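You operate a simulated robot arm through the tools that you are given. There is no shell and no other tool.

The job below is to be done with a simulated robot arm. You get a single attempt, and the scene is never put back.

TASK
Put things in order on the top of the short bench. At the end: the yellow strap pad is in the blue bin; the white oil card (marked "200 ml") stands where the yellow strap pad stood; the purple rag stands where the white oil card stood; the white blue-banded knitted roll stands where the teal hand brush stood; the teal hand brush stands where the purple rag stood; whatever was shut is shut again. Leave all else as you found it, and nothing knocked over.
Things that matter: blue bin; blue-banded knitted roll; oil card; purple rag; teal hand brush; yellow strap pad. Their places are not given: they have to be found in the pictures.

Only the result counts: the job must be done as asked and must still hold three seconds after the hand-in. Knocking over, shifting, dropping, spilling or breaking anything else fails it.

THE ROBOT
A 7-joint arm with a two-finger gripper, fixed in place. Base frame: the origin is on the floor under the middle of its stand, x ahead of it, y to its left, z up; the work surface is at about z = 0.86. Readings come in m, degrees, newtons and seconds.
With the tool pointing down near the work surface it reaches from about 0.34 to 0.72 m from the base axis. Its first joint turns from -66.0 to 66.0 degrees. Payload 2.45 kg.
The tool frame sits at the grasp point between the pads (the TCP): z along the fingers, y along the line on which they close. The tips reach 0.026 m beyond it. The gripper opens to 0.096 m; its body begins 0.069 m behind the TCP.
Orientation is that of the tool frame in the base frame, as a unit quaternion [w, x, y, z]. With the fingers straight down and closing along the base's y, the tool's x points along the base's -x, its y along +y and its z along -z.

THE INTERFACE
- The arm moves only by the tool drive_tool. Its arguments are lists of equal length, an entry for each row: "travel": the shift along the tool's x, y, z in units of 30 mm (1.0 is 30 mm), a list of three; "turn": the turn, a rotation vector about the tool's x, y, z in units of 5 degrees (1.0 is 5 degrees), a list of three. In form: {"travel": [[tx, ty, tz], ...], "turn": [[rx, ry, rz], ...]}. A call has 1 to 20 rows; each row shifts and turns the commanded pose from where the row before left it, along the tool's axes as they then stand. "claw" is the opening, from 0 (shut) to 1 (fully open), set as the call begins (left out, the last holds). A call with a number of a shift or a turn outside -1 to 1 is refused whole. A row lasts 0.2 s, in which the tool goes at most 0.05 m and 8.6 degrees; a call with a longer step from one row to the next is refused whole, and so is a gripper value outside its range. A pose out of reach is approached as far as the arm can. The call stops where the force on the tool passes 40 N (or 10 N more than at its start, if that is more) or the arm is blocked; 0.2 s more then pass. Each finger travels about 0.05 m/s and halts on what it meets, pressing with about 23 N; the grip force reading is that of the motor and also rises with nothing between the fingers. The clock runs only during rows and for 0.2 s after the last one: add rows that do not move to give the fingers time. The reply holds the time, the measured pose of the TCP, the force on the tool along the base axes, the opening and the grip force, in the units named above and with some noise, with the torque about the TCP (base axes, N m) and any sound that the robot's microphone picked up.
- Cameras (640 x 400 px; columns grow to the right, rows downward): "scene" is fixed at [0.165, -0.3929, 1.4215]; the picture's right is [0.75, -0.66, 0.00], its down [-0.38, -0.44, -0.81] and it looks along [0.54, 0.61, -0.58] (base axes); focal length 365 px, centre (320, 200). "wrist" rides on the gripper at [0.082, 0.003, -0.098] in the tool frame; the picture's right is [-0.04, 1.00, 0.00], its down [-0.73, -0.03, -0.68] and it looks along [-0.68, -0.03, 0.73] (tool axes); focal length 256 px, centre (320, 200).
- camera(camera): a new picture of that camera. No time passes.
- point_at(camera, pixels): for up to 12 pixels [column, row] of the newest picture of that camera ("zoom" is the newest enlarged one), the place [x, y, z] in the base frame of the surface seen there, good to about 0.003 m. No time passes.
- inspect(camera, box): a new picture of the part [left, top, right, bottom] of that camera's present view, enlarged. No time passes.
- close_job(): hands the job in; it is judged then, once.

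Unless the task says otherwise, let go and move clear before handing in.

The tools are called after ">>>" as name(argument=value, ...) on one line, values as JSON. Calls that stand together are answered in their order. drive_tool: Moves the arm, as the interface text tells. Its arguments: {"type":"object","properties":{"travel":{"type":"array"},"turn":{"type":"array"},"claw":{"type":"number"}},"required":["travel","turn"]} The other tools are called the same way: camera (camera) takes a picture; point_at (camera, pixels) gives the place of the surface under pixels of a picture; inspect (camera, box) takes an enlarged picture of a part of a camera's view; close_job () hands the job in.

At the start:

```text
time_s: 0.0
eef_pos: [0.4153, -0.1022, 1.2062]
ee_rot: [0.0, 0.0, 1.0, 0.001]
contact_force: [-0.2, 0.5, -0.4]
ft_torque: [-0.02, -0.02, 0.01]
gripper_width: 0.096
grasp_force: 0.0
```

scene: 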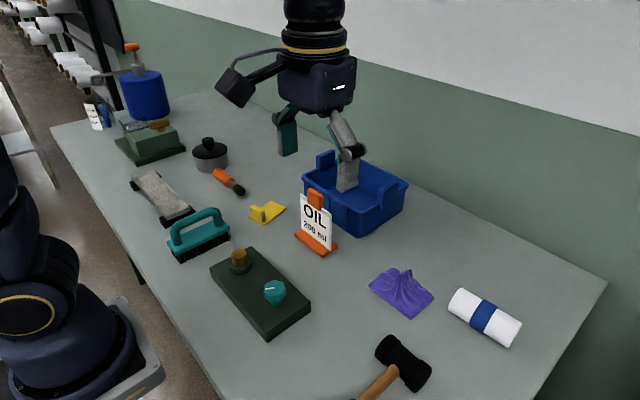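
wrist: 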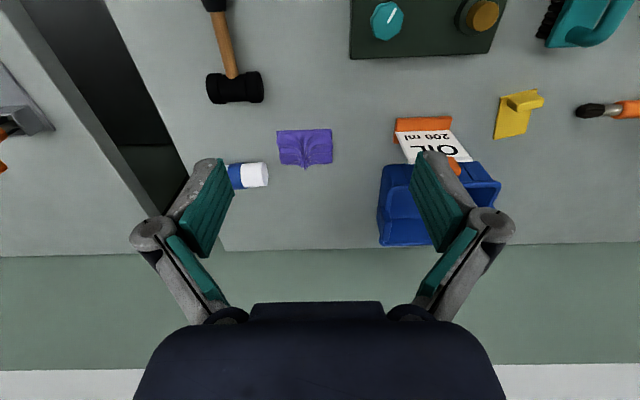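

The scene picture shows the yellow pad near (266,212), the oil card near (316,222), the blue bin near (355,195), the purple rag near (402,291), the roll near (484,317) and the teal brush near (199,235). I'll zoom in on these and measure their places.

>>> inspect(camera="scene", box=[150, 140, 350, 265])

>>> point_at(camera="scene", pixels=[[266, 212], [256, 218], [280, 208], [317, 200], [316, 222], [316, 244], [300, 240], [332, 250], [199, 235], [402, 291], [484, 317], [355, 210]])

```text
3.20 times, centred on (250, 202) of scene
```

zoom: 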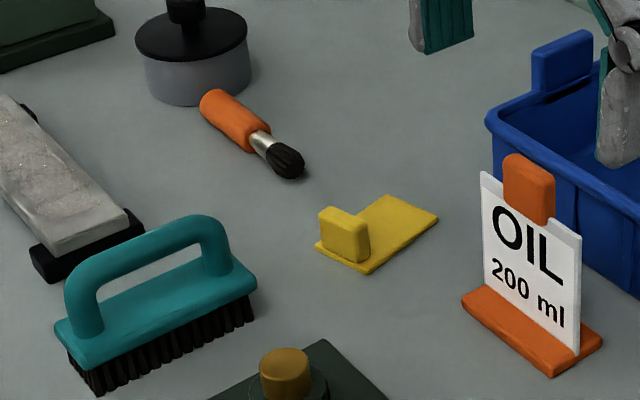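

```text
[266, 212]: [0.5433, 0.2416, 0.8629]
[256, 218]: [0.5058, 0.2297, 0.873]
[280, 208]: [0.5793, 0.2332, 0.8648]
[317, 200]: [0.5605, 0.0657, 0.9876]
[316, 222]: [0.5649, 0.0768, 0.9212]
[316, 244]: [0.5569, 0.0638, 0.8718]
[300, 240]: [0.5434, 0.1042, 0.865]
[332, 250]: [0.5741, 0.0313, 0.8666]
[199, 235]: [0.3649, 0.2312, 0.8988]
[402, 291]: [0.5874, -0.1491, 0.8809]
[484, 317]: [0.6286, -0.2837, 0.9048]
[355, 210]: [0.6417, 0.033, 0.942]
```

The zoom shows the yellow pad is a thin plate with a raised tab, and the card stands on an orange foot with an orange clip on top. Next I'll zoom on the yellow pad and the card and measure their corners.

>>> inspect(camera="scene", box=[240, 180, 304, 220])

>>> inspect(camera="wrist", box=[360, 60, 560, 260])

```text
10.00 times, centred on (272, 200) of scene
```

zoom: 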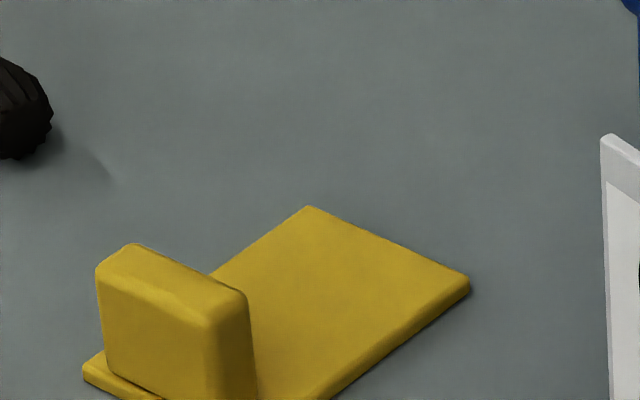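

```text
2.00 times, centred on (460, 160) of wrist
```

zoom: 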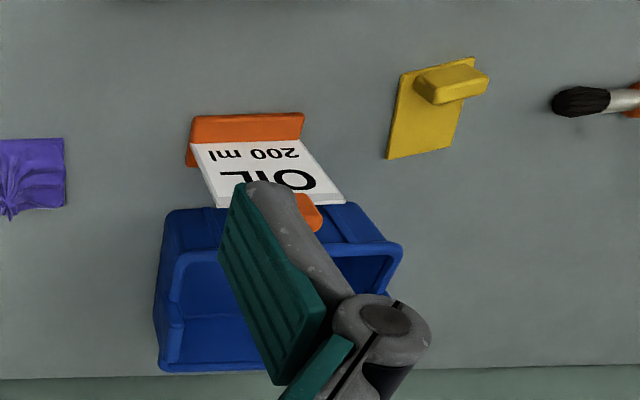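

>>> inspect(camera="scene", box=[232, 185, 304, 230])

```text
8.89 times, centred on (268, 208) of scene
```

zoom: 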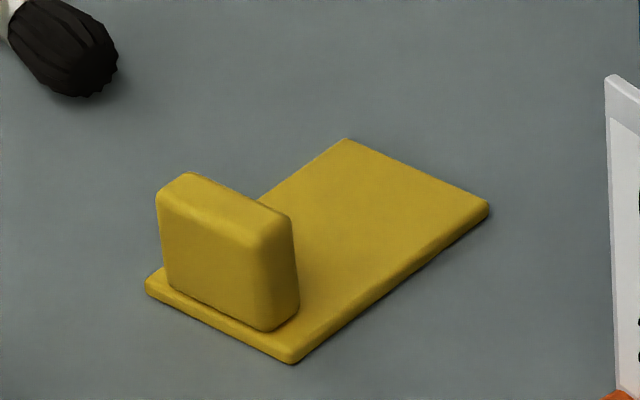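

The zoom now shows the whole yellow pad: its corners are near (148,285), (292,360), (487,208) and (347,140), and the tab top runs from (190,178) to (285,215). I'll measure those.

>>> point_at(camera="zoom", pixels=[[150, 279], [292, 353], [483, 205], [347, 144], [170, 187], [190, 177], [285, 216], [258, 241], [225, 212], [215, 270], [270, 320], [175, 285]])

>>> inspect(camera="scene", box=[280, 180, 376, 260])

```text
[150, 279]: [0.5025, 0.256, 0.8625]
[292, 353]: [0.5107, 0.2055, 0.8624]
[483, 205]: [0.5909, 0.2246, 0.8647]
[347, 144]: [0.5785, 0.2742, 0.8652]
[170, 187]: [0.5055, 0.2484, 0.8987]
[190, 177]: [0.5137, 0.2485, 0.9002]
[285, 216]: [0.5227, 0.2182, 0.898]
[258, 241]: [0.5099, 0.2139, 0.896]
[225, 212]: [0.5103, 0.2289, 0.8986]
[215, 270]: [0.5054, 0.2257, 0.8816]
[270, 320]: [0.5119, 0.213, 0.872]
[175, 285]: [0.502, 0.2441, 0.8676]
```

```text
5.00 times, centred on (328, 220) of scene
```

zoom: 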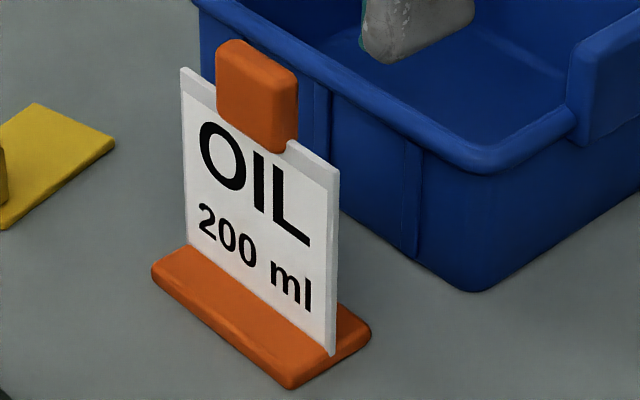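

The yellow pad is about 0.081 × 0.052 m, centred near (0.546, 0.240), with its tab centred near (0.513, 0.232) and topping out at z ≈ 0.899. I'll now measure the oil card from the zoom just taken.

>>> point_at(camera="zoom", pixels=[[155, 270], [290, 380], [366, 335], [190, 250], [184, 72], [336, 175], [230, 48], [285, 75], [222, 90], [275, 120], [335, 340], [260, 330]])

>>> inspect(camera="scene", box=[290, 130, 420, 250])

```text
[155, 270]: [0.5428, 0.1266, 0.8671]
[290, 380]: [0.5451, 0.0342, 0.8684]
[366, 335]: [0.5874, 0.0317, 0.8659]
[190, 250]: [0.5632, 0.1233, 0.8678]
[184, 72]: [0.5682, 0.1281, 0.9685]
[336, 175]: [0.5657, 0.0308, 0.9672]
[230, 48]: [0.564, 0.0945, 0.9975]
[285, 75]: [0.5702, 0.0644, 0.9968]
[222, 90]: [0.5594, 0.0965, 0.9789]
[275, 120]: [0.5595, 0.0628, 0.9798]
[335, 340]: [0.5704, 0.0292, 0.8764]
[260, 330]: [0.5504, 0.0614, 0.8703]
```

```text
3.33 times, centred on (355, 190) of scene
```

zoom: 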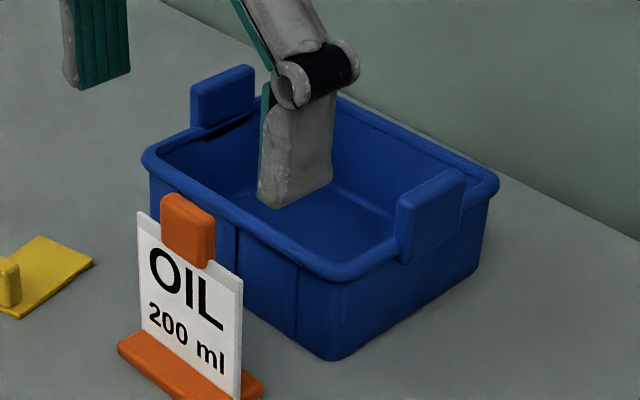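

The card's foot spans x 0.543–0.588, y 0.032–0.127, squared with the base axes, and the clip is at about (0.567, 0.080) with its top at z ≈ 0.998. Next I'll measure the bin's rim, handles and floor.

>>> point_at(camera="zoom", pixels=[[150, 153], [340, 272], [490, 185], [350, 105], [222, 80], [430, 195], [340, 205], [375, 215], [330, 360], [420, 255], [240, 170], [400, 135]])

>>> inspect(camera="scene", box=[350, 250, 540, 369])

```text
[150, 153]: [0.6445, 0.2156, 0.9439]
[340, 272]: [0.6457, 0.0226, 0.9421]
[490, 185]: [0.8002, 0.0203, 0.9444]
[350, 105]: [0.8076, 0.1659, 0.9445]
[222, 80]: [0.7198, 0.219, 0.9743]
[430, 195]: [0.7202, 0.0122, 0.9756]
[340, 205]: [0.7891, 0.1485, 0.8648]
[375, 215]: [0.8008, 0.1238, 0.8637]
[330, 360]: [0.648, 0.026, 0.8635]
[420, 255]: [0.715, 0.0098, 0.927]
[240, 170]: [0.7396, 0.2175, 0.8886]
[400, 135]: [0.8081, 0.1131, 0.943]
```

```text
3.36 times, centred on (445, 310) of scene
```

zoom: 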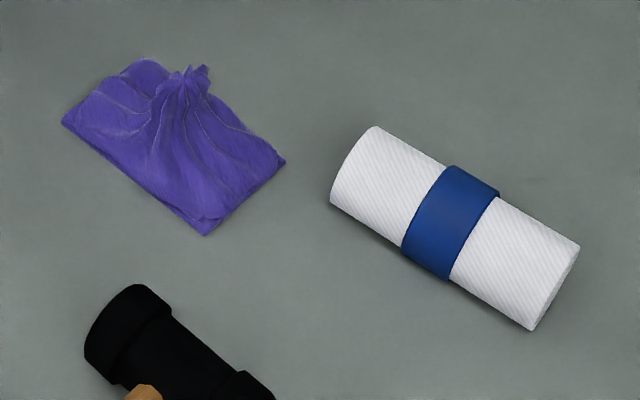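

The bin spans x 0.64–0.81 and y 0.015–0.22, with its rim at z ≈ 0.944, handles up to 0.975, and its floor near 0.864. I'll now measure the rag and the roll in this zoom.

>>> point_at(camera="zoom", pixels=[[66, 122], [205, 230], [282, 161], [145, 62], [188, 70], [175, 110], [205, 70], [170, 165], [220, 110], [130, 110]])

>>> point_at(camera="zoom", pixels=[[378, 130], [333, 198], [575, 245], [530, 326], [450, 215], [470, 175], [425, 265], [350, 165], [550, 280], [400, 180], [500, 235], [350, 150]])

>>> inspect(camera="scene", box=[370, 250, 450, 330])

```text
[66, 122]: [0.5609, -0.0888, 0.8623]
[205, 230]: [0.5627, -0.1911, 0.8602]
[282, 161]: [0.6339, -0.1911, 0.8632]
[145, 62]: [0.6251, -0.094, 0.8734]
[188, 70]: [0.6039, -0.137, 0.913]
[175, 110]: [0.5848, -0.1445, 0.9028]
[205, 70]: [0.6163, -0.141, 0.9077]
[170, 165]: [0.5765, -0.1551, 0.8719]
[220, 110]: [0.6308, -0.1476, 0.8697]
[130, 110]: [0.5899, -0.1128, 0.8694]
```

```text
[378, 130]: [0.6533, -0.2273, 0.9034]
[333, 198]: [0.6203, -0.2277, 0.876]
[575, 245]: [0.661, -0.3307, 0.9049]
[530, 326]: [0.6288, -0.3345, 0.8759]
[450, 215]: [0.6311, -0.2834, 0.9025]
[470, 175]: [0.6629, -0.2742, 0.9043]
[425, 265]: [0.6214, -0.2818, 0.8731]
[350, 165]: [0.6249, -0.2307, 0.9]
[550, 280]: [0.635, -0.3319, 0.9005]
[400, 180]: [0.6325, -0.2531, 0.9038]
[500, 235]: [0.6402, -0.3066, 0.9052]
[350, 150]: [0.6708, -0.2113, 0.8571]
```

```text
5.00 times, centred on (410, 290) of scene
```

zoom: 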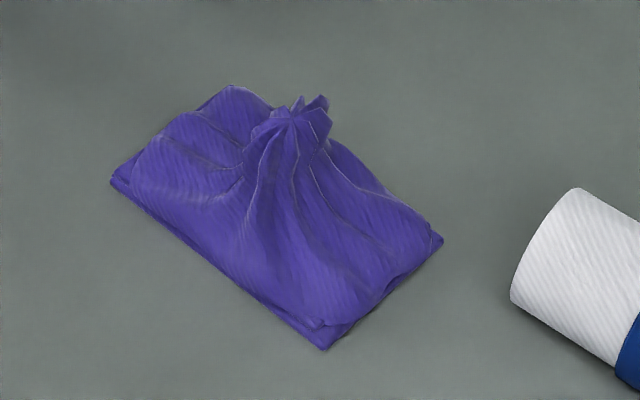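

The rag spans x 0.561–0.634, y −0.191 to −0.089, with a tuft near (0.604, −0.139) rising to z ≈ 0.913. The roll is about 0.046 m in diameter, lying along y at about (0.641, −0.281). I'll measure the tuft and then the teal brush with its neighbours.

>>> point_at(camera="zoom", pixels=[[258, 130], [275, 117], [291, 115], [300, 100], [320, 105], [327, 125], [315, 145], [290, 150], [265, 155], [245, 155], [330, 150], [280, 180]])

>>> inspect(camera="scene", box=[155, 190, 251, 270])

```text
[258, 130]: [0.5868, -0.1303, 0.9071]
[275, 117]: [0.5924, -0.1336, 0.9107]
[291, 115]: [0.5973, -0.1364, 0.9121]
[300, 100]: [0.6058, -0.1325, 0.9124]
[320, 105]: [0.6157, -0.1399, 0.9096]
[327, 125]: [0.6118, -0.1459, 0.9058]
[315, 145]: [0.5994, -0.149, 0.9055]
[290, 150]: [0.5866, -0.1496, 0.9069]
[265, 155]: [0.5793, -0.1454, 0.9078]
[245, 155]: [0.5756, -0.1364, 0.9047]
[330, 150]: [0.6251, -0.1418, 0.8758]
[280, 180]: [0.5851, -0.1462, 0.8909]
```

```text
5.00 times, centred on (203, 230) of scene
```

zoom: 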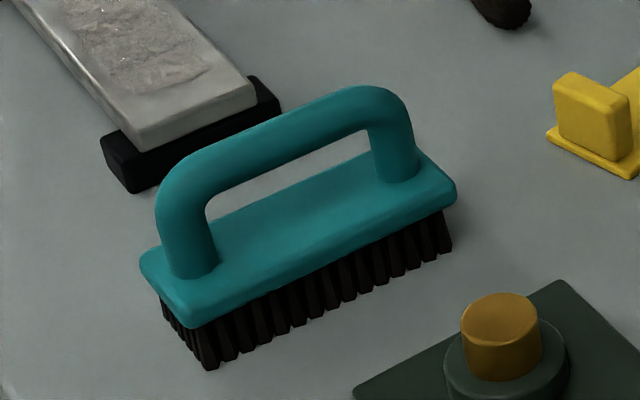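

The tuft is a ridge along x (0.577–0.616) at y ≈ −0.140, so I'll close along y there. Next I'll measure the teal brush in this zoom: the handle runs from (185,230) to (395,140) and the body corners are near (145,262), (195,325), (455,195).

>>> point_at(camera="zoom", pixels=[[145, 262], [195, 322], [452, 195], [425, 155], [180, 180], [280, 125], [380, 95], [275, 140], [285, 113], [210, 362], [450, 250], [190, 240]])

>>> point_at(camera="scene", pixels=[[239, 192], [190, 218], [165, 222], [212, 268], [248, 248], [267, 338], [310, 310], [240, 255], [275, 287], [400, 345], [426, 375], [385, 380]])

```text
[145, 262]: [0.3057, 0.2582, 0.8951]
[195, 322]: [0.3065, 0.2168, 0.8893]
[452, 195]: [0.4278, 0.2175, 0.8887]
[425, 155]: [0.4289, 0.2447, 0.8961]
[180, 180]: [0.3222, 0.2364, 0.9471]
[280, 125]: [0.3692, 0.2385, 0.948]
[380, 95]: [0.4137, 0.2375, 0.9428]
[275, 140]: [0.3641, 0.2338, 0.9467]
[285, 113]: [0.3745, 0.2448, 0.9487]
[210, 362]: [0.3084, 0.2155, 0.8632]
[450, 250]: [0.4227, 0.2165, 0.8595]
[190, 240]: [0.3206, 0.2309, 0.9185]
```

```text
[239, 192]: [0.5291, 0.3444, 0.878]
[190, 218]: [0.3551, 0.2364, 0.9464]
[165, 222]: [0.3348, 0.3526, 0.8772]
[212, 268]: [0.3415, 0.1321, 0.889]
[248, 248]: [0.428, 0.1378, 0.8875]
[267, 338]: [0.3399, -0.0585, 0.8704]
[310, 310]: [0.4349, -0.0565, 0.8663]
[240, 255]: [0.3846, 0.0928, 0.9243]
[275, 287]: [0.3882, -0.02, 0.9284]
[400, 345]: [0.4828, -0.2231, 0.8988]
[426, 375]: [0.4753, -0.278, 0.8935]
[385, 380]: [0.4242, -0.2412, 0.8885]
```

The brush spans x 0.303–0.431 at y ≈ 0.238, with its handle top at z ≈ 0.949. All the chain places are now known, so I'll move above the yellow tab at (0.513, 0.232), staying high.

>>> drive_tool(travel=[[-0.2708, 0.9289, 0.35], [-0.2708, 0.9289, 0.35], [-0.2708, 0.9289, 0.35], [-0.2708, 0.9289, 0.35], [-0.2708, 0.9289, 0.35], [-0.2708, 0.9289, 0.35], [-0.2708, 0.9289, 0.35], [-0.2708, 0.9289, 0.35], [-0.2708, 0.9289, 0.35], [-0.2708, 0.9289, 0.35], [-0.2708, 0.9289, 0.35], [-0.2708, 0.9289, 0.35]], turn=[[0, 0, 0], [0, 0, 0], [0, 0, 0], [0, 0, 0], [0, 0, 0], [0, 0, 0], [0, 0, 0], [0, 0, 0], [0, 0, 0], [0, 0, 0], [0, 0, 0], [0, 0, 0]], claw=1.0)

```text
time_s: 2.6
eef_pos: [0.5125, 0.2328, 1.08]
ee_rot: [0.0, 0.0, 1.0, 0.001]
contact_force: [0.7, 0.0, -0.8]
ft_torque: [-0.02, 0.04, 0.01]
gripper_width: 0.0958
grasp_force: 0.2
```

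The arm reached (0.5125, 0.2328, 1.080) as commanded. I'll turn the tool +76.6° about its z so that the fingers close along the pad's long axis.

>>> drive_tool(travel=[[0, 0, 0], [0, 0, 0], [0, 0, 0], [0, 0, 0], [0, 0, 0], [0, 0, 0], [0, 0, 0], [0, 0, 0], [0, 0, 0], [0, 0, 0], [0, 0, 0], [0, 0, 0], [0, 0, 0], [0, 0, 0], [0, 0, 0], [0, 0, 0], [0, 0, 0]], turn=[[0, 0, 0.9575], [0, 0, 0.9575], [0, 0, 0.9575], [0, 0, 0.9575], [0, 0, 0.9575], [0, 0, 0.9575], [0, 0, 0.9575], [0, 0, 0.9575], [0, 0, 0.9575], [0, 0, 0.9575], [0, 0, 0.9575], [0, 0, 0.9575], [0, 0, 0.9575], [0, 0, 0.9575], [0, 0, 0.9575], [0, 0, 0.9575], [0, 0, 0]])

>>> camera(camera="wrist")

>>> camera(camera="scene")

```text
time_s: 6.2
eef_pos: [0.5129, 0.2321, 1.0816]
ee_rot: [0.0, 0.62, 0.784, 0.0]
contact_force: [0.6, -0.1, -0.6]
ft_torque: [0.05, -0.03, 0.0]
gripper_width: 0.0957
grasp_force: 0.0
```

```text
taken
```

wrist: 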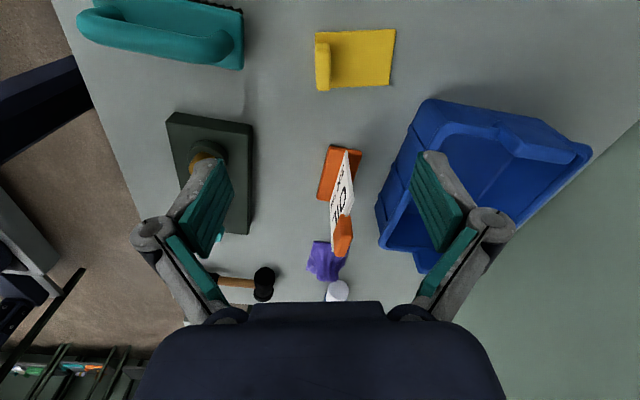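

```text
taken
```

scene: 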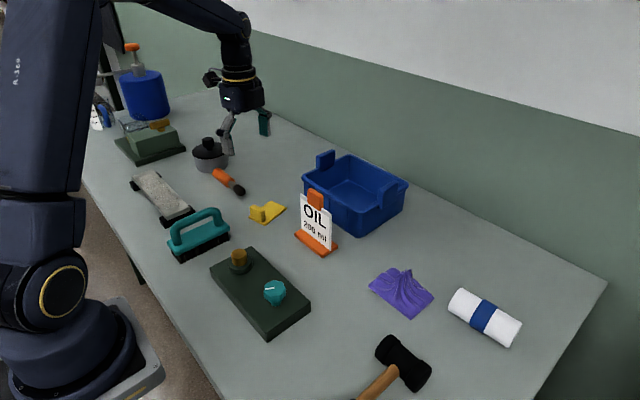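

The tool now closes along (0.97, 0.23), matching the pad, and the tab sits at about (322, 62) in the wrist picture, right under the TCP. I'll descend to z ≈ 0.897.

>>> drive_tool(travel=[[0, 0, 0.9], [0, 0, 0.9], [0, 0, 0.9], [0, 0, 0.9], [0, 0, 0.9], [0, 0, 0.7], [0, 0, 0.5], [0, 0, 0.4], [0, 0, 0]], turn=[[0, 0, 0], [0, 0, 0], [0, 0, 0], [0, 0, 0], [0, 0, 0], [0, 0, 0], [0, 0, 0], [0, 0, 0], [0, 0, 0]])

>>> camera(camera="wrist")

>>> inspect(camera="scene", box=[210, 140, 320, 240])

```text
time_s: 8.2
eef_pos: [0.5138, 0.2303, 0.8964]
ee_rot: [0.0, 0.62, 0.785, 0.0]
contact_force: [1.0, -0.5, -0.4]
ft_torque: [0.03, -0.03, -0.02]
gripper_width: 0.0959
grasp_force: 0.0
```

```text
taken
```

wrist: 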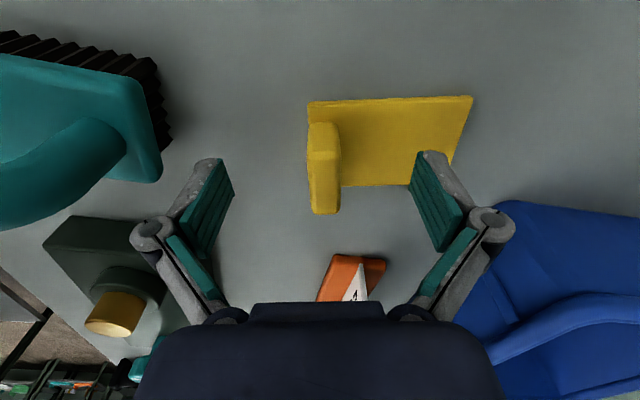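

```text
4.00 times, centred on (265, 190) of scene
```

zoom: 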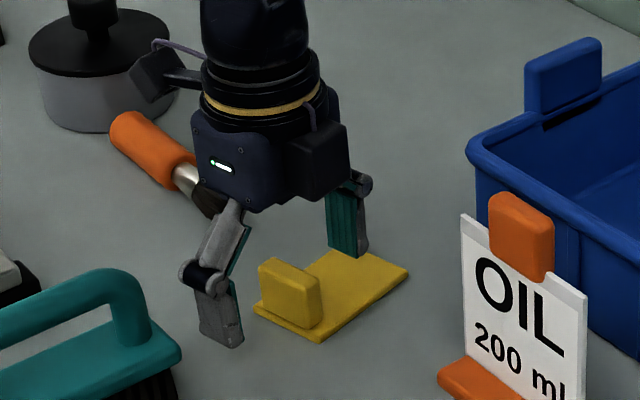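

The tips are straddling the tab with the TCP at z = 0.896 and no contact force. I'll close the gripper, giving it time.

>>> drive_tool(travel=[[0, 0, 0], [0, 0, 0], [0, 0, 0], [0, 0, 0], [0, 0, 0], [0, 0, 0], [0, 0, 0]], turn=[[0, 0, 0], [0, 0, 0], [0, 0, 0], [0, 0, 0], [0, 0, 0], [0, 0, 0], [0, 0, 0]], claw=0)

>>> inspect(camera="scene", box=[210, 140, 320, 240])

```text
time_s: 9.8
eef_pos: [0.5136, 0.2298, 0.8969]
ee_rot: [0.0, 0.619, 0.785, 0.0]
contact_force: [0.2, -1.4, 0.0]
ft_torque: [0.01, -0.01, 0.04]
gripper_width: 0.015
grasp_force: 23.0
```

```text
4.00 times, centred on (265, 190) of scene
```

zoom: 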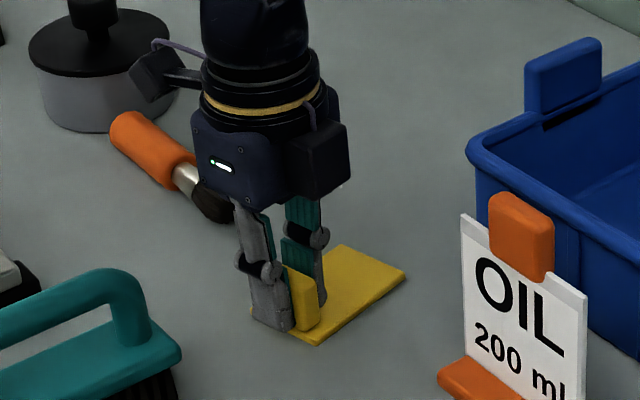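

The gripper holds the tab at 0.015 m width with 23 N. I'll lift straight up to about z = 1.12.

>>> drive_tool(travel=[[0, 0, -0.3], [0, 0, -0.6], [0, 0, -0.9], [0, 0, -0.9], [0, 0, -0.9], [0, 0, -0.9], [0, 0, -0.9], [0, 0, -0.9], [0, 0, -0.9], [0, 0, -0.2], [0, 0, 0]], turn=[[0, 0, 0], [0, 0, 0], [0, 0, 0], [0, 0, 0], [0, 0, 0], [0, 0, 0], [0, 0, 0], [0, 0, 0], [0, 0, 0], [0, 0, 0], [0, 0, 0]])

>>> camera(camera="scene")

>>> camera(camera="wrist")

```text
time_s: 12.2
eef_pos: [0.5136, 0.2297, 1.1212]
ee_rot: [0.0, 0.62, 0.785, 0.001]
contact_force: [0.2, 0.2, -0.8]
ft_torque: [0.0, 0.02, -0.03]
gripper_width: 0.0149
grasp_force: 22.7
```

```text
taken
```

scene: 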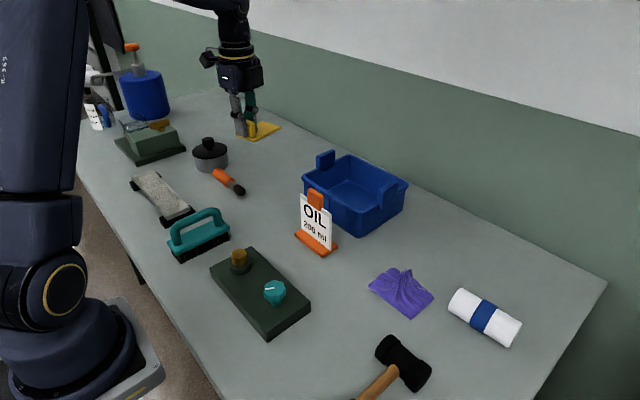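

```text
taken
```

wrist: 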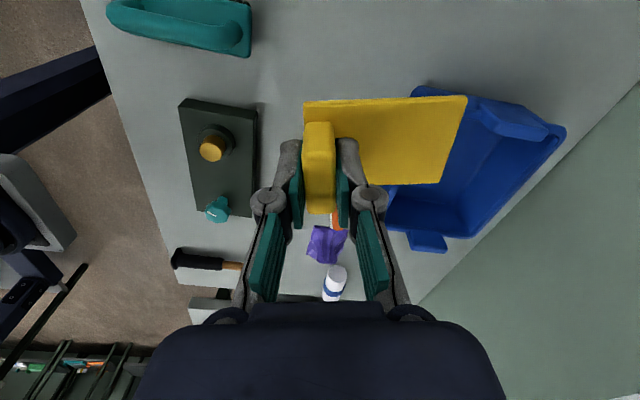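

The pad is lifted cleanly and level. I'll turn the tool back by −76.6° so the plate lies along +y, and then travel over the bin.

>>> drive_tool(travel=[[0, 0, 0], [0, 0, 0], [0, 0, 0], [0, 0, 0], [0, 0, 0], [0, 0, 0], [0, 0, 0], [0, 0, 0], [0, 0, 0], [0, 0, 0], [0, 0, 0], [0, 0, 0], [0, 0, 0], [0, 0, 0], [0, 0, 0], [0, 0, 0], [0, 0, 0]], turn=[[0, 0, -0.9575], [0, 0, -0.9575], [0, 0, -0.9575], [0, 0, -0.9575], [0, 0, -0.9575], [0, 0, -0.9575], [0, 0, -0.9575], [0, 0, -0.9575], [0, 0, -0.9575], [0, 0, -0.9575], [0, 0, -0.9575], [0, 0, -0.9575], [0, 0, -0.9575], [0, 0, -0.9575], [0, 0, -0.9575], [0, 0, -0.9575], [0, 0, 0]])

>>> drive_tool(travel=[[-0.8, -0.55, 0], [-0.8, -0.55, 0], [-0.8, -0.55, 0], [-0.8, -0.55, 0], [-0.8, -0.55, 0], [-0.8, -0.55, 0], [-0.8, -0.55, 0], [-0.8, -0.55, 0], [0, 0, 0], [0, 0, 0]], turn=[[0, 0, 0], [0, 0, 0], [0, 0, 0], [0, 0, 0], [0, 0, 0], [0, 0, 0], [0, 0, 0], [0, 0, 0], [0, 0, 0], [0, 0, 0]])

>>> camera(camera="scene")

>>> camera(camera="wrist")

```text
time_s: 15.8
eef_pos: [0.5133, 0.2316, 1.1207]
ee_rot: [0.001, -0.001, 1.0, 0.0]
contact_force: [-0.2, 0.1, -0.2]
ft_torque: [-0.01, -0.01, -0.01]
gripper_width: 0.015
grasp_force: 22.3
```

```text
time_s: 18.0
eef_pos: [0.6896, 0.0975, 1.1161]
ee_rot: [0.0, -0.001, 1.0, -0.001]
contact_force: [-0.2, 0.2, -0.5]
ft_torque: [0.0, -0.01, -0.01]
gripper_width: 0.0152
grasp_force: 22.5
out of reach, approached as far as the arm can: row 8
```

```text
taken
```

scene: 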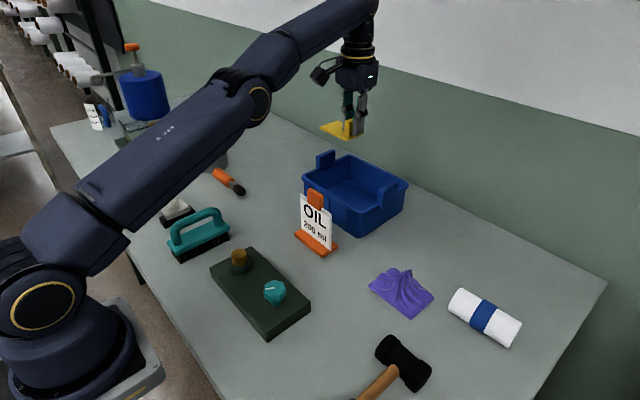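

```text
taken
```

wrist: 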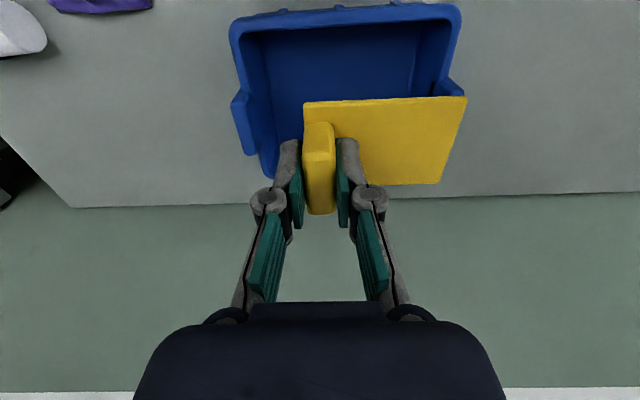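

At this height the arm tops out at x ≈ 0.69, with the pad over the bin. I'll descend part way, to about z = 1.03, and check the position.

>>> drive_tool(travel=[[0, 0, 0.6], [0, 0, 0.6], [0, 0, 0.6], [0, 0, 0.6], [0, 0, 0.6], [0, 0, 0], [0, 0, 0]], turn=[[0, 0, 0], [0, 0, 0], [0, 0, 0], [0, 0, 0], [0, 0, 0], [0, 0, 0], [0, 0, 0]])

>>> camera(camera="scene")

>>> camera(camera="wrist")

```text
time_s: 19.6
eef_pos: [0.6865, 0.0984, 1.0252]
ee_rot: [0.0, 0.001, 1.0, 0.0]
contact_force: [-0.7, -0.9, -0.9]
ft_torque: [-0.02, 0.02, -0.01]
gripper_width: 0.0151
grasp_force: 23.0
```

```text
taken
```

scene: 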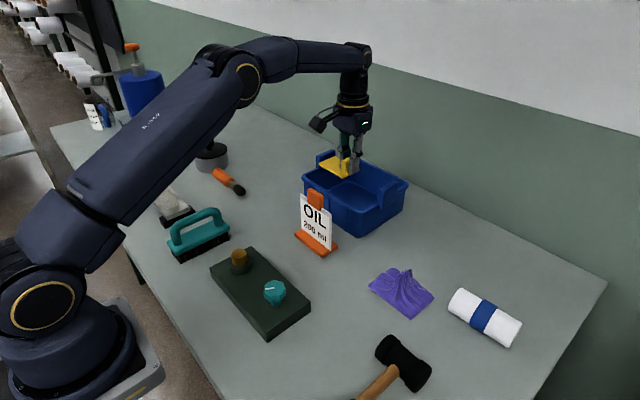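

```text
taken
```

wrist: 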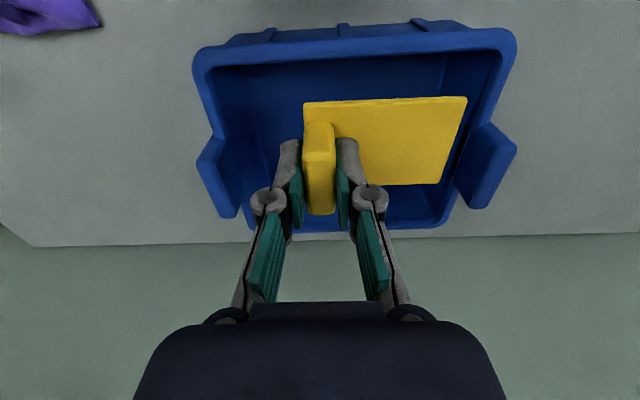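

The commanded pose reset to x ≈ 0.687 and the pad hangs inside the bin outline. I'll shift about 16 mm further in +x, then continue down to about z = 0.94.

>>> drive_tool(travel=[[-0.28, 0, 0], [-0.27, 0, 0], [0, 0, 0], [0, 0, 0.4], [0, 0, 0.5], [0, 0, 0.5], [0, 0, 0.5], [0, 0, 0.5], [0, 0, 0.4], [0, 0, 0], [0, 0, 0]], turn=[[0, 0, 0], [0, 0, 0], [0, 0, 0], [0, 0, 0], [0, 0, 0], [0, 0, 0], [0, 0, 0], [0, 0, 0], [0, 0, 0], [0, 0, 0], [0, 0, 0]])

>>> camera(camera="scene")

>>> inspect(camera="scene", box=[280, 80, 420, 260])

>>> camera(camera="wrist")

```text
time_s: 22.0
eef_pos: [0.7012, 0.0975, 0.939]
ee_rot: [0.0, 0.0, 1.0, 0.0]
contact_force: [-0.3, -0.7, 0.5]
ft_torque: [-0.02, 0.02, 0.0]
gripper_width: 0.0146
grasp_force: 22.2
```

```text
taken
```

scene: 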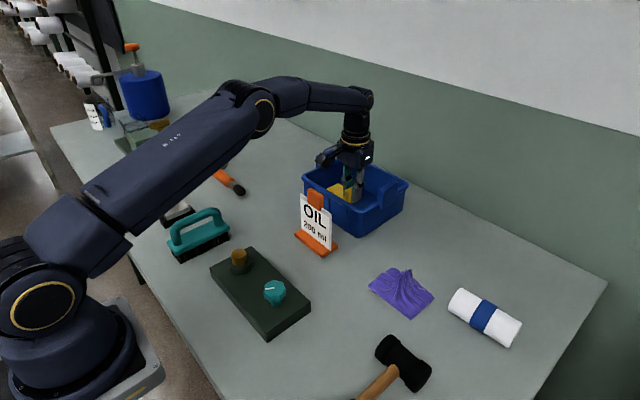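

```text
2.22 times, centred on (350, 170) of scene
```

zoom: 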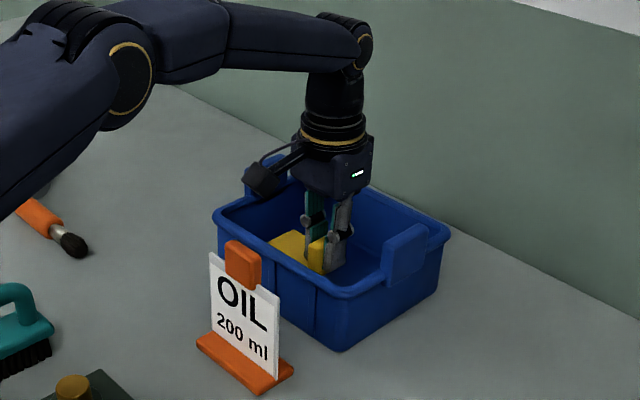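

```text
taken
```

wrist: 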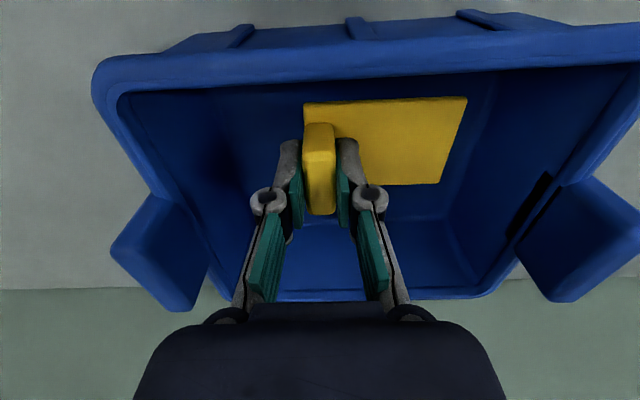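

The pad is inside the bin and clear of the walls, and the camera block clears the card. I'll go down another 32 mm so the pad is just above the bin floor.

>>> drive_tool(travel=[[0, 0, 0.3], [0, 0, 0.3], [0, 0, 0.25], [0, 0, 0.2], [0, 0, 0.1], [0, 0, 0]], turn=[[0, 0, 0], [0, 0, 0], [0, 0, 0], [0, 0, 0], [0, 0, 0], [0, 0, 0]])

>>> inspect(camera="scene", box=[280, 80, 420, 260])

>>> camera(camera="wrist")

```text
time_s: 23.4
eef_pos: [0.7026, 0.0984, 0.9051]
ee_rot: [0.001, 0.0, 1.0, 0.0]
contact_force: [-0.8, 0.1, -0.4]
ft_torque: [-0.04, 0.0, -0.01]
gripper_width: 0.015
grasp_force: 22.9
```

```text
2.22 times, centred on (350, 170) of scene
```

zoom: 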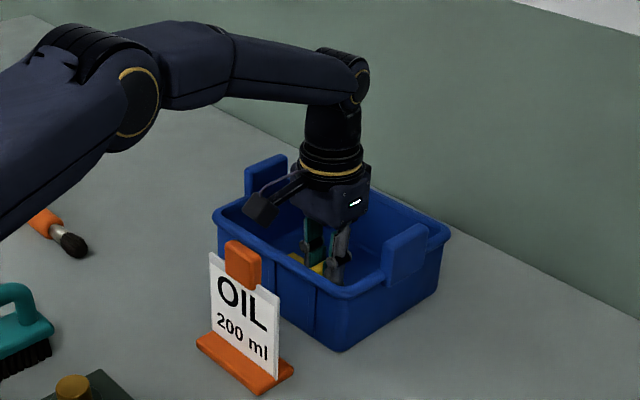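

```text
taken
```

wrist: 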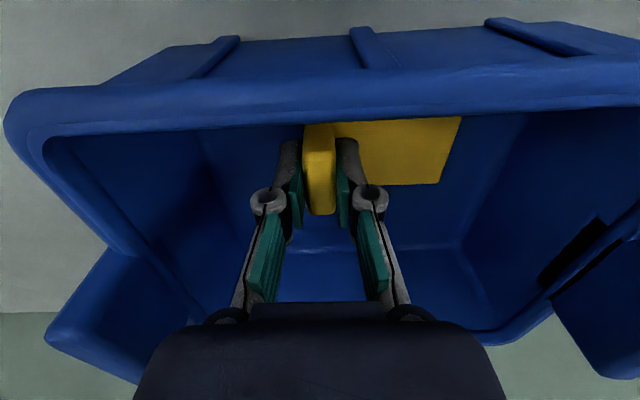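

The TCP is at z = 0.905, leaving only a few mm under the plate. I'll go down 3 mm more and then open the fingers halfway.

>>> drive_tool(travel=[[0, 0, 0.1], [0, 0, 0]], turn=[[0, 0, 0], [0, 0, 0]])

>>> drive_tool(travel=[[0, 0, 0], [0, 0, 0], [0, 0, 0], [0, 0, 0]], turn=[[0, 0, 0], [0, 0, 0], [0, 0, 0], [0, 0, 0]], claw=0.5)

>>> camera(camera="wrist")

```text
time_s: 24.0
eef_pos: [0.7017, 0.0985, 0.9037]
ee_rot: [0.0, 0.0, 1.0, -0.001]
contact_force: [-0.2, 0.3, -0.6]
ft_torque: [-0.02, 0.02, 0.01]
gripper_width: 0.0149
grasp_force: 23.0
```

```text
time_s: 25.0
eef_pos: [0.7018, 0.0967, 0.9026]
ee_rot: [0.0, 0.0, 1.0, 0.0]
contact_force: [-0.4, -0.1, 0.4]
ft_torque: [0.05, -0.01, 0.0]
gripper_width: 0.0481
grasp_force: 0.1
```

```text
taken
```

wrist: 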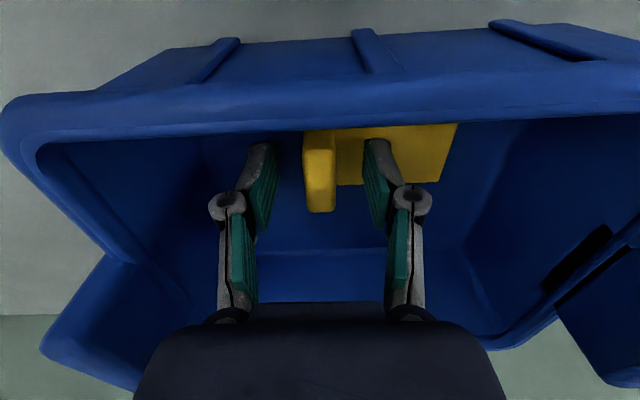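

The yellow pad is released in the bin. I'll rise straight up, then back off toward the card at a safe height of about z = 1.10.

>>> drive_tool(travel=[[0, 0, -0.4], [0, 0, -0.8], [0, 0, -0.9], [0, 0, -0.9], [0, 0, -0.9], [0, 0, -0.9], [0.5, -0.07, -0.3], [0.5, -0.07, -0.3], [0.5, -0.07, -0.3], [0.5, -0.07, -0.3], [0.5, -0.07, -0.3], [0.5, -0.07, 0], [0.5, -0.07, 0], [0.5, -0.07, 0], [0.5, -0.07, 0], [0, 0, 0]], turn=[[0, 0, 0], [0, 0, 0], [0, 0, 0], [0, 0, 0], [0, 0, 0], [0, 0, 0], [0, 0, 0], [0, 0, 0], [0, 0, 0], [0, 0, 0], [0, 0, 0], [0, 0, 0], [0, 0, 0], [0, 0, 0], [0, 0, 0], [0, 0, 0]])

>>> camera(camera="scene")

>>> camera(camera="wrist")

```text
time_s: 28.4
eef_pos: [0.5687, 0.0788, 1.0917]
ee_rot: [0.0, 0.0, 1.0, 0.0]
contact_force: [0.8, -0.7, -0.3]
ft_torque: [-0.02, 0.01, 0.04]
gripper_width: 0.0481
grasp_force: 0.0
```

```text
taken
```

scene: 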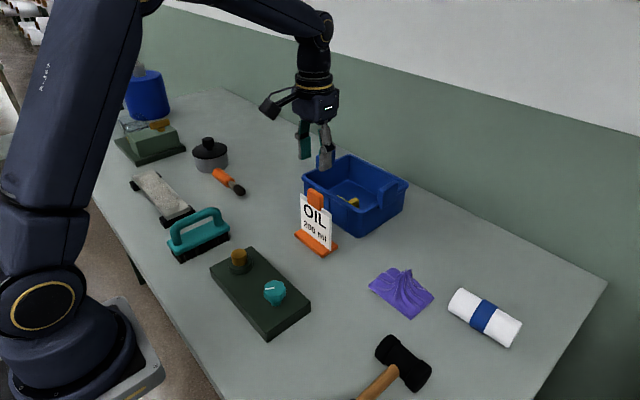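

```text
taken
```

wrist: 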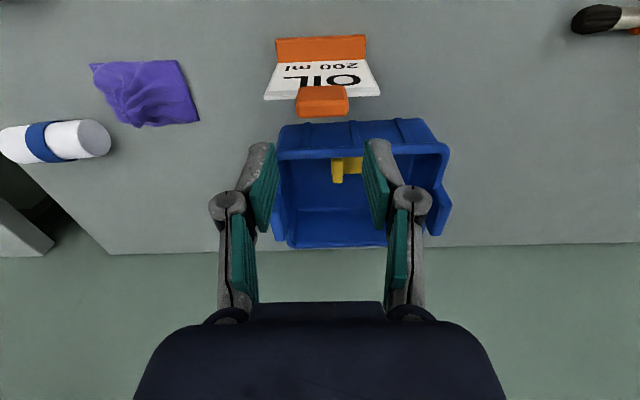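

The pad's tab is visible in the bin at (347,170) of the wrist picture, and the card is undisturbed. I'll zoom on the clip from above to refine its place before turning.

>>> inspect(camera="wrist", box=[250, 20, 400, 130])

```text
3.64 times, centred on (325, 75) of wrist
```

zoom: 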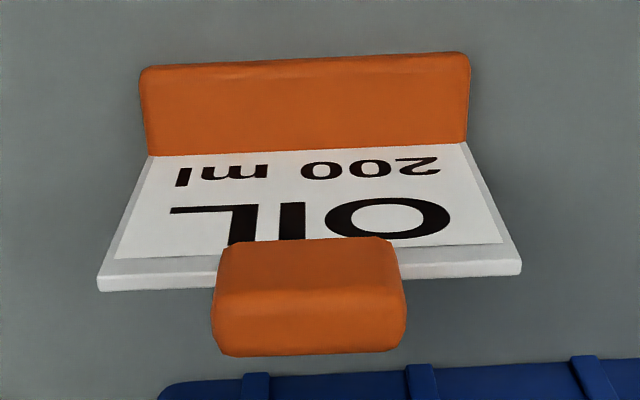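

>>> point_at(camera="zoom", pixels=[[225, 300], [395, 290], [225, 345], [395, 340], [310, 320], [310, 260], [100, 280], [515, 268], [145, 75], [465, 60], [150, 150], [465, 140]])

```text
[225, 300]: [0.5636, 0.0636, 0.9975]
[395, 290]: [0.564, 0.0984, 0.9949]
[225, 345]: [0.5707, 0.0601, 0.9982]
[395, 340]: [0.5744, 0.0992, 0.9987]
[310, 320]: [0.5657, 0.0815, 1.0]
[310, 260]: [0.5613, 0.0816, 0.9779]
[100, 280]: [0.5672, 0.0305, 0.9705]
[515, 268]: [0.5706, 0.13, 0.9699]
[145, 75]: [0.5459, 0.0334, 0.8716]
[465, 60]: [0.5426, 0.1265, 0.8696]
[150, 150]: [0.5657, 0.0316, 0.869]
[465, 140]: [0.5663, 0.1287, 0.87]
```

The clip centres at (0.568, 0.0805), spanning x 0.56–0.577 and lined up with the base axes. I'll turn the tool +90° so that the fingers close along x.

>>> drive_tool(travel=[[0, 0, 0], [0, 0, 0], [0, 0, 0], [0, 0, 0], [0, 0, 0], [0, 0, 0], [0, 0, 0], [0, 0, 0], [0, 0, 0], [0, 0, 0], [0, 0, 0], [0, 0, 0], [0, 0, 0], [0, 0, 0], [0, 0, 0], [0, 0, 0], [0, 0, 0], [0, 0, 0], [0, 0, 0], [0, 0, 0]], turn=[[0, 0, 1], [0, 0, 1], [0, 0, 1], [0, 0, 1], [0, 0, 1], [0, 0, 1], [0, 0, 1], [0, 0, 1], [0, 0, 1], [0, 0, 1], [0, 0, 1], [0, 0, 1], [0, 0, 1], [0, 0, 1], [0, 0, 1], [0, 0, 1], [0, 0, 1], [0, 0, 1], [0, 0, 0], [0, 0, 0]], claw=0.62)

>>> camera(camera="wrist")

```text
time_s: 32.6
eef_pos: [0.5694, 0.0797, 1.0933]
ee_rot: [-0.001, 0.707, 0.707, 0.0]
contact_force: [-0.2, 0.3, -0.6]
ft_torque: [-0.01, 0.03, 0.02]
gripper_width: 0.0598
grasp_force: 0.0
```

```text
taken
```

wrist: 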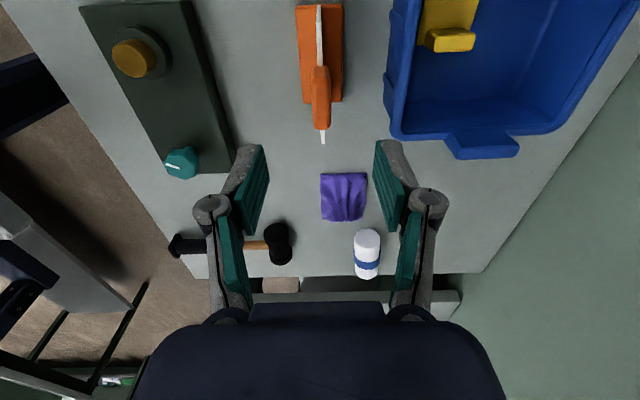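

The clip appears centred at column 320 between the fingers. I'll descend to z ≈ 0.978 so that the fingers straddle it.

>>> drive_tool(travel=[[0, 0, 0.7], [0, 0, 0.7], [0, 0, 0.7], [0, 0, 0.6], [0, 0, 0.5], [0, 0, 0.4], [0, 0, 0.2], [0, 0, 0]], turn=[[0, 0, 0], [0, 0, 0], [0, 0, 0], [0, 0, 0], [0, 0, 0], [0, 0, 0], [0, 0, 0], [0, 0, 0]])

>>> camera(camera="wrist")

>>> inspect(camera="scene", box=[260, 120, 400, 270])

```text
time_s: 34.4
eef_pos: [0.5676, 0.0784, 0.978]
ee_rot: [0.0, 0.707, 0.707, 0.0]
contact_force: [-0.9, -0.3, -0.1]
ft_torque: [-0.01, -0.01, 0.0]
gripper_width: 0.0597
grasp_force: 0.1
```

```text
taken
```

wrist: 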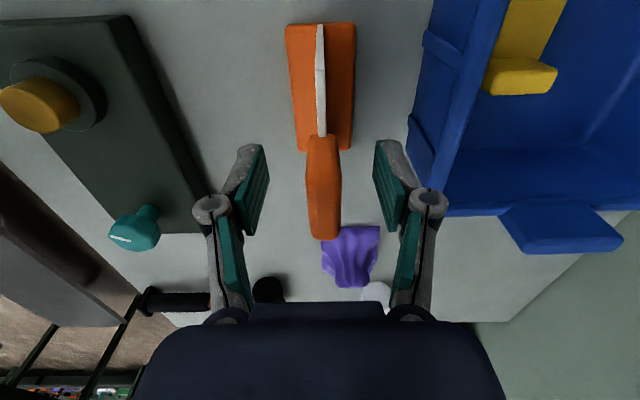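

```text
2.67 times, centred on (330, 195) of scene
```

zoom: 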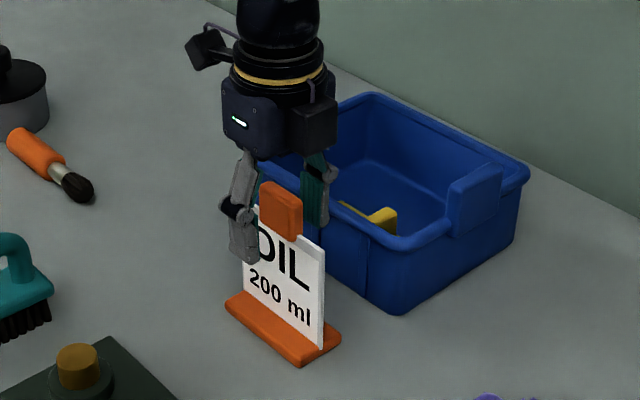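

The fingers straddle the clip, which is centred at (322,188) in the wrist picture. I'll close on it.

>>> drive_tool(travel=[[0, 0, 0], [0, 0, 0], [0, 0, 0], [0, 0, 0], [0, 0, 0]], turn=[[0, 0, 0], [0, 0, 0], [0, 0, 0], [0, 0, 0], [0, 0, 0]], claw=0)

>>> camera(camera="wrist")

>>> inspect(camera="scene", box=[260, 120, 400, 270])

```text
time_s: 35.6
eef_pos: [0.5692, 0.079, 0.9796]
ee_rot: [-0.001, 0.707, 0.707, 0.0]
contact_force: [-0.2, -0.4, 0.4]
ft_torque: [-0.02, 0.02, -0.01]
gripper_width: 0.0135
grasp_force: 23.1
```

```text
taken
```

wrist: 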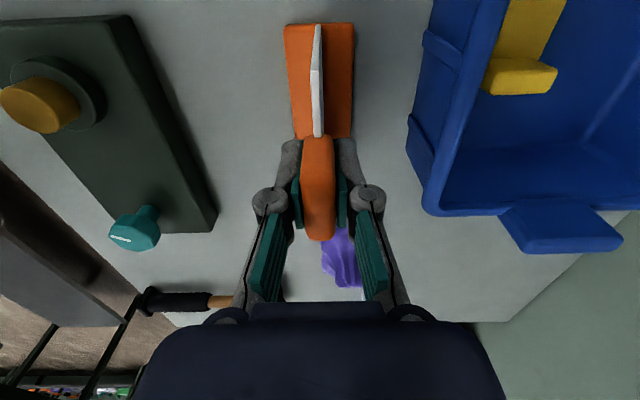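

```text
2.67 times, centred on (330, 195) of scene
```

zoom: 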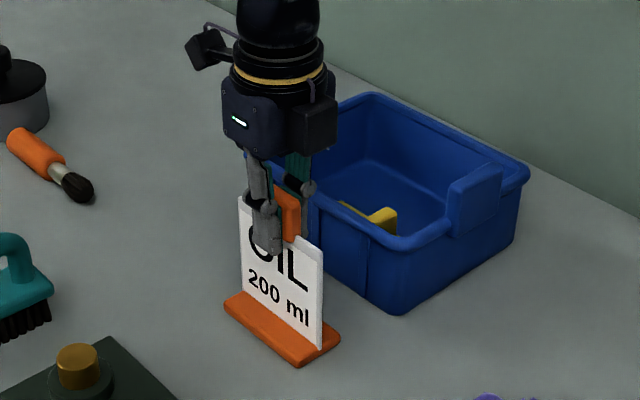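

The clip is held at 0.0135 m with 23 N. I'll lift 60 mm, then shift by (−0.020, +0.161) toward the yellow pad's old centre.

>>> drive_tool(travel=[[0, 0, -0.2], [0, 0, -0.4], [0, 0, -0.5], [0, 0, -0.5], [0, 0, -0.4], [0, 0, 0], [0.6, -0.075, 0], [0.6, -0.075, 0], [0.6, -0.075, 0], [0.6, -0.075, 0], [0.6, -0.075, 0], [0.6, -0.075, 0], [0.6, -0.075, 0], [0.6, -0.075, 0], [0.553, -0.07, 0], [0, 0, 0], [0, 0, 0]], turn=[[0, 0, 0], [0, 0, 0], [0, 0, 0], [0, 0, 0], [0, 0, 0], [0, 0, 0], [0, 0, 0], [0, 0, 0], [0, 0, 0], [0, 0, 0], [0, 0, 0], [0, 0, 0], [0, 0, 0], [0, 0, 0], [0, 0, 0], [0, 0, 0], [0, 0, 0]])

>>> camera(camera="scene")

>>> camera(camera="wrist")

```text
time_s: 39.2
eef_pos: [0.5482, 0.2388, 1.0388]
ee_rot: [0.0, 0.706, 0.708, 0.0]
contact_force: [-0.5, 0.4, -0.3]
ft_torque: [0.02, -0.02, 0.0]
gripper_width: 0.0135
grasp_force: 23.3
```

```text
taken
```

scene: 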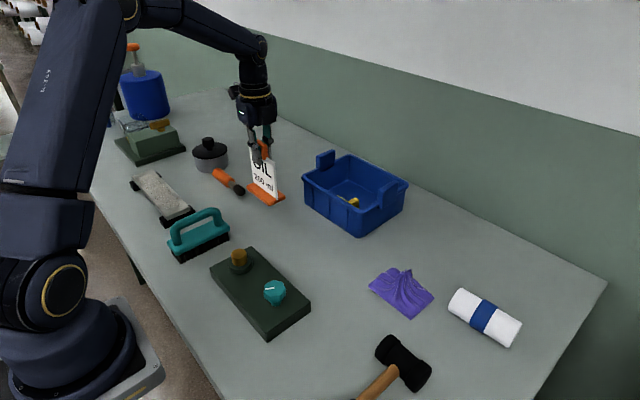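

```text
taken
```

wrist: 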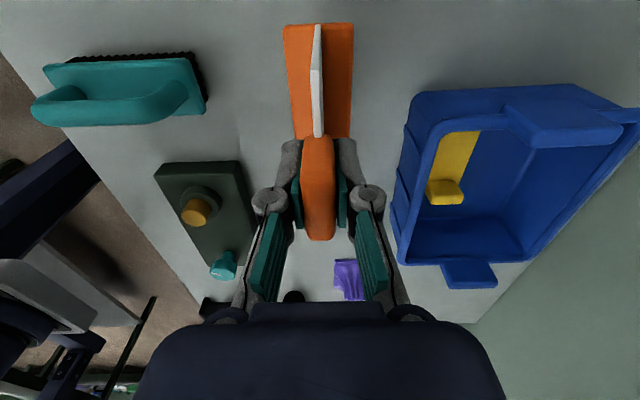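

The card hangs upright at (0.548, 0.239) over the pad's old place, which is clear. I'll lower it back by about 58 mm.

>>> drive_tool(travel=[[0, 0, 0.5], [0, 0, 0.5], [0, 0, 0.4], [0, 0, 0.3], [0, 0, 0.15], [0, 0, 0.1], [0, 0, 0], [0, 0, 0]], turn=[[0, 0, 0], [0, 0, 0], [0, 0, 0], [0, 0, 0], [0, 0, 0], [0, 0, 0], [0, 0, 0], [0, 0, 0]])

>>> inspect(camera="scene", box=[200, 100, 340, 230])

```text
time_s: 41.0
eef_pos: [0.548, 0.2383, 0.9802]
ee_rot: [0.0, 0.707, 0.707, 0.0]
contact_force: [0.2, -0.2, 0.1]
ft_torque: [-0.01, -0.01, -0.02]
gripper_width: 0.0136
grasp_force: 22.9
```

```text
3.08 times, centred on (270, 165) of scene
```

zoom: 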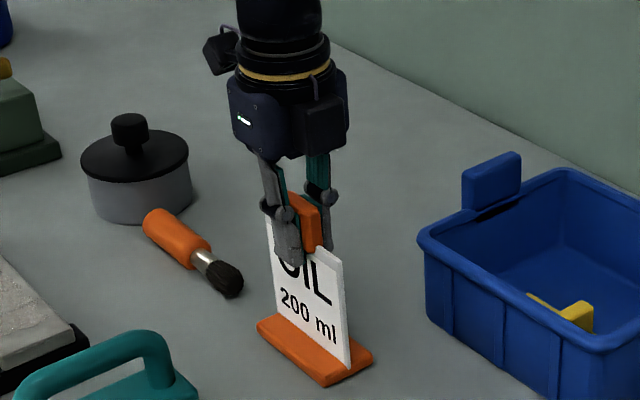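

The card is within about 1.5 mm of the bench. I'll lower it the last bit and look for contact force.

>>> drive_tool(travel=[[0, 0, 0.05], [0, 0, 0.0], [0, 0, 0.0]], turn=[[0, 0, 0], [0, 0, 0], [0, 0, 0]])

>>> point_at(camera="zoom", pixels=[[262, 325], [328, 380], [368, 360], [315, 350], [120, 130], [205, 265], [235, 285]])

```text
time_s: 41.8
eef_pos: [0.5485, 0.2397, 0.9776]
ee_rot: [0.0, 0.707, 0.707, 0.0]
contact_force: [0.4, -0.5, -1.0]
ft_torque: [0.01, -0.01, 0.03]
gripper_width: 0.0135
grasp_force: 23.0
```

```text
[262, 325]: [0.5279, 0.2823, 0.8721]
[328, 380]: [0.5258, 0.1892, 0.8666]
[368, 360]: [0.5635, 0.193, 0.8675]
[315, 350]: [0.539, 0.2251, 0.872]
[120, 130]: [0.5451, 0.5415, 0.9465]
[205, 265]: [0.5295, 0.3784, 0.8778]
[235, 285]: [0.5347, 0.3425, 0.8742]
```

The readings show the card foot centred on the pad's old place, but no clear contact force yet. I'll lower another millimetre or so.

>>> drive_tool(travel=[[0, 0, 0.03], [0, 0, 0.03], [0, 0, 0.0]], turn=[[0, 0, 0], [0, 0, 0], [0, 0, 0]])

```text
time_s: 42.6
eef_pos: [0.5489, 0.2382, 0.9782]
ee_rot: [0.0, 0.708, 0.707, 0.002]
contact_force: [1.5, 1.2, 13.8]
ft_torque: [-0.15, -0.03, 0.0]
gripper_width: 0.0137
grasp_force: 23.0
```

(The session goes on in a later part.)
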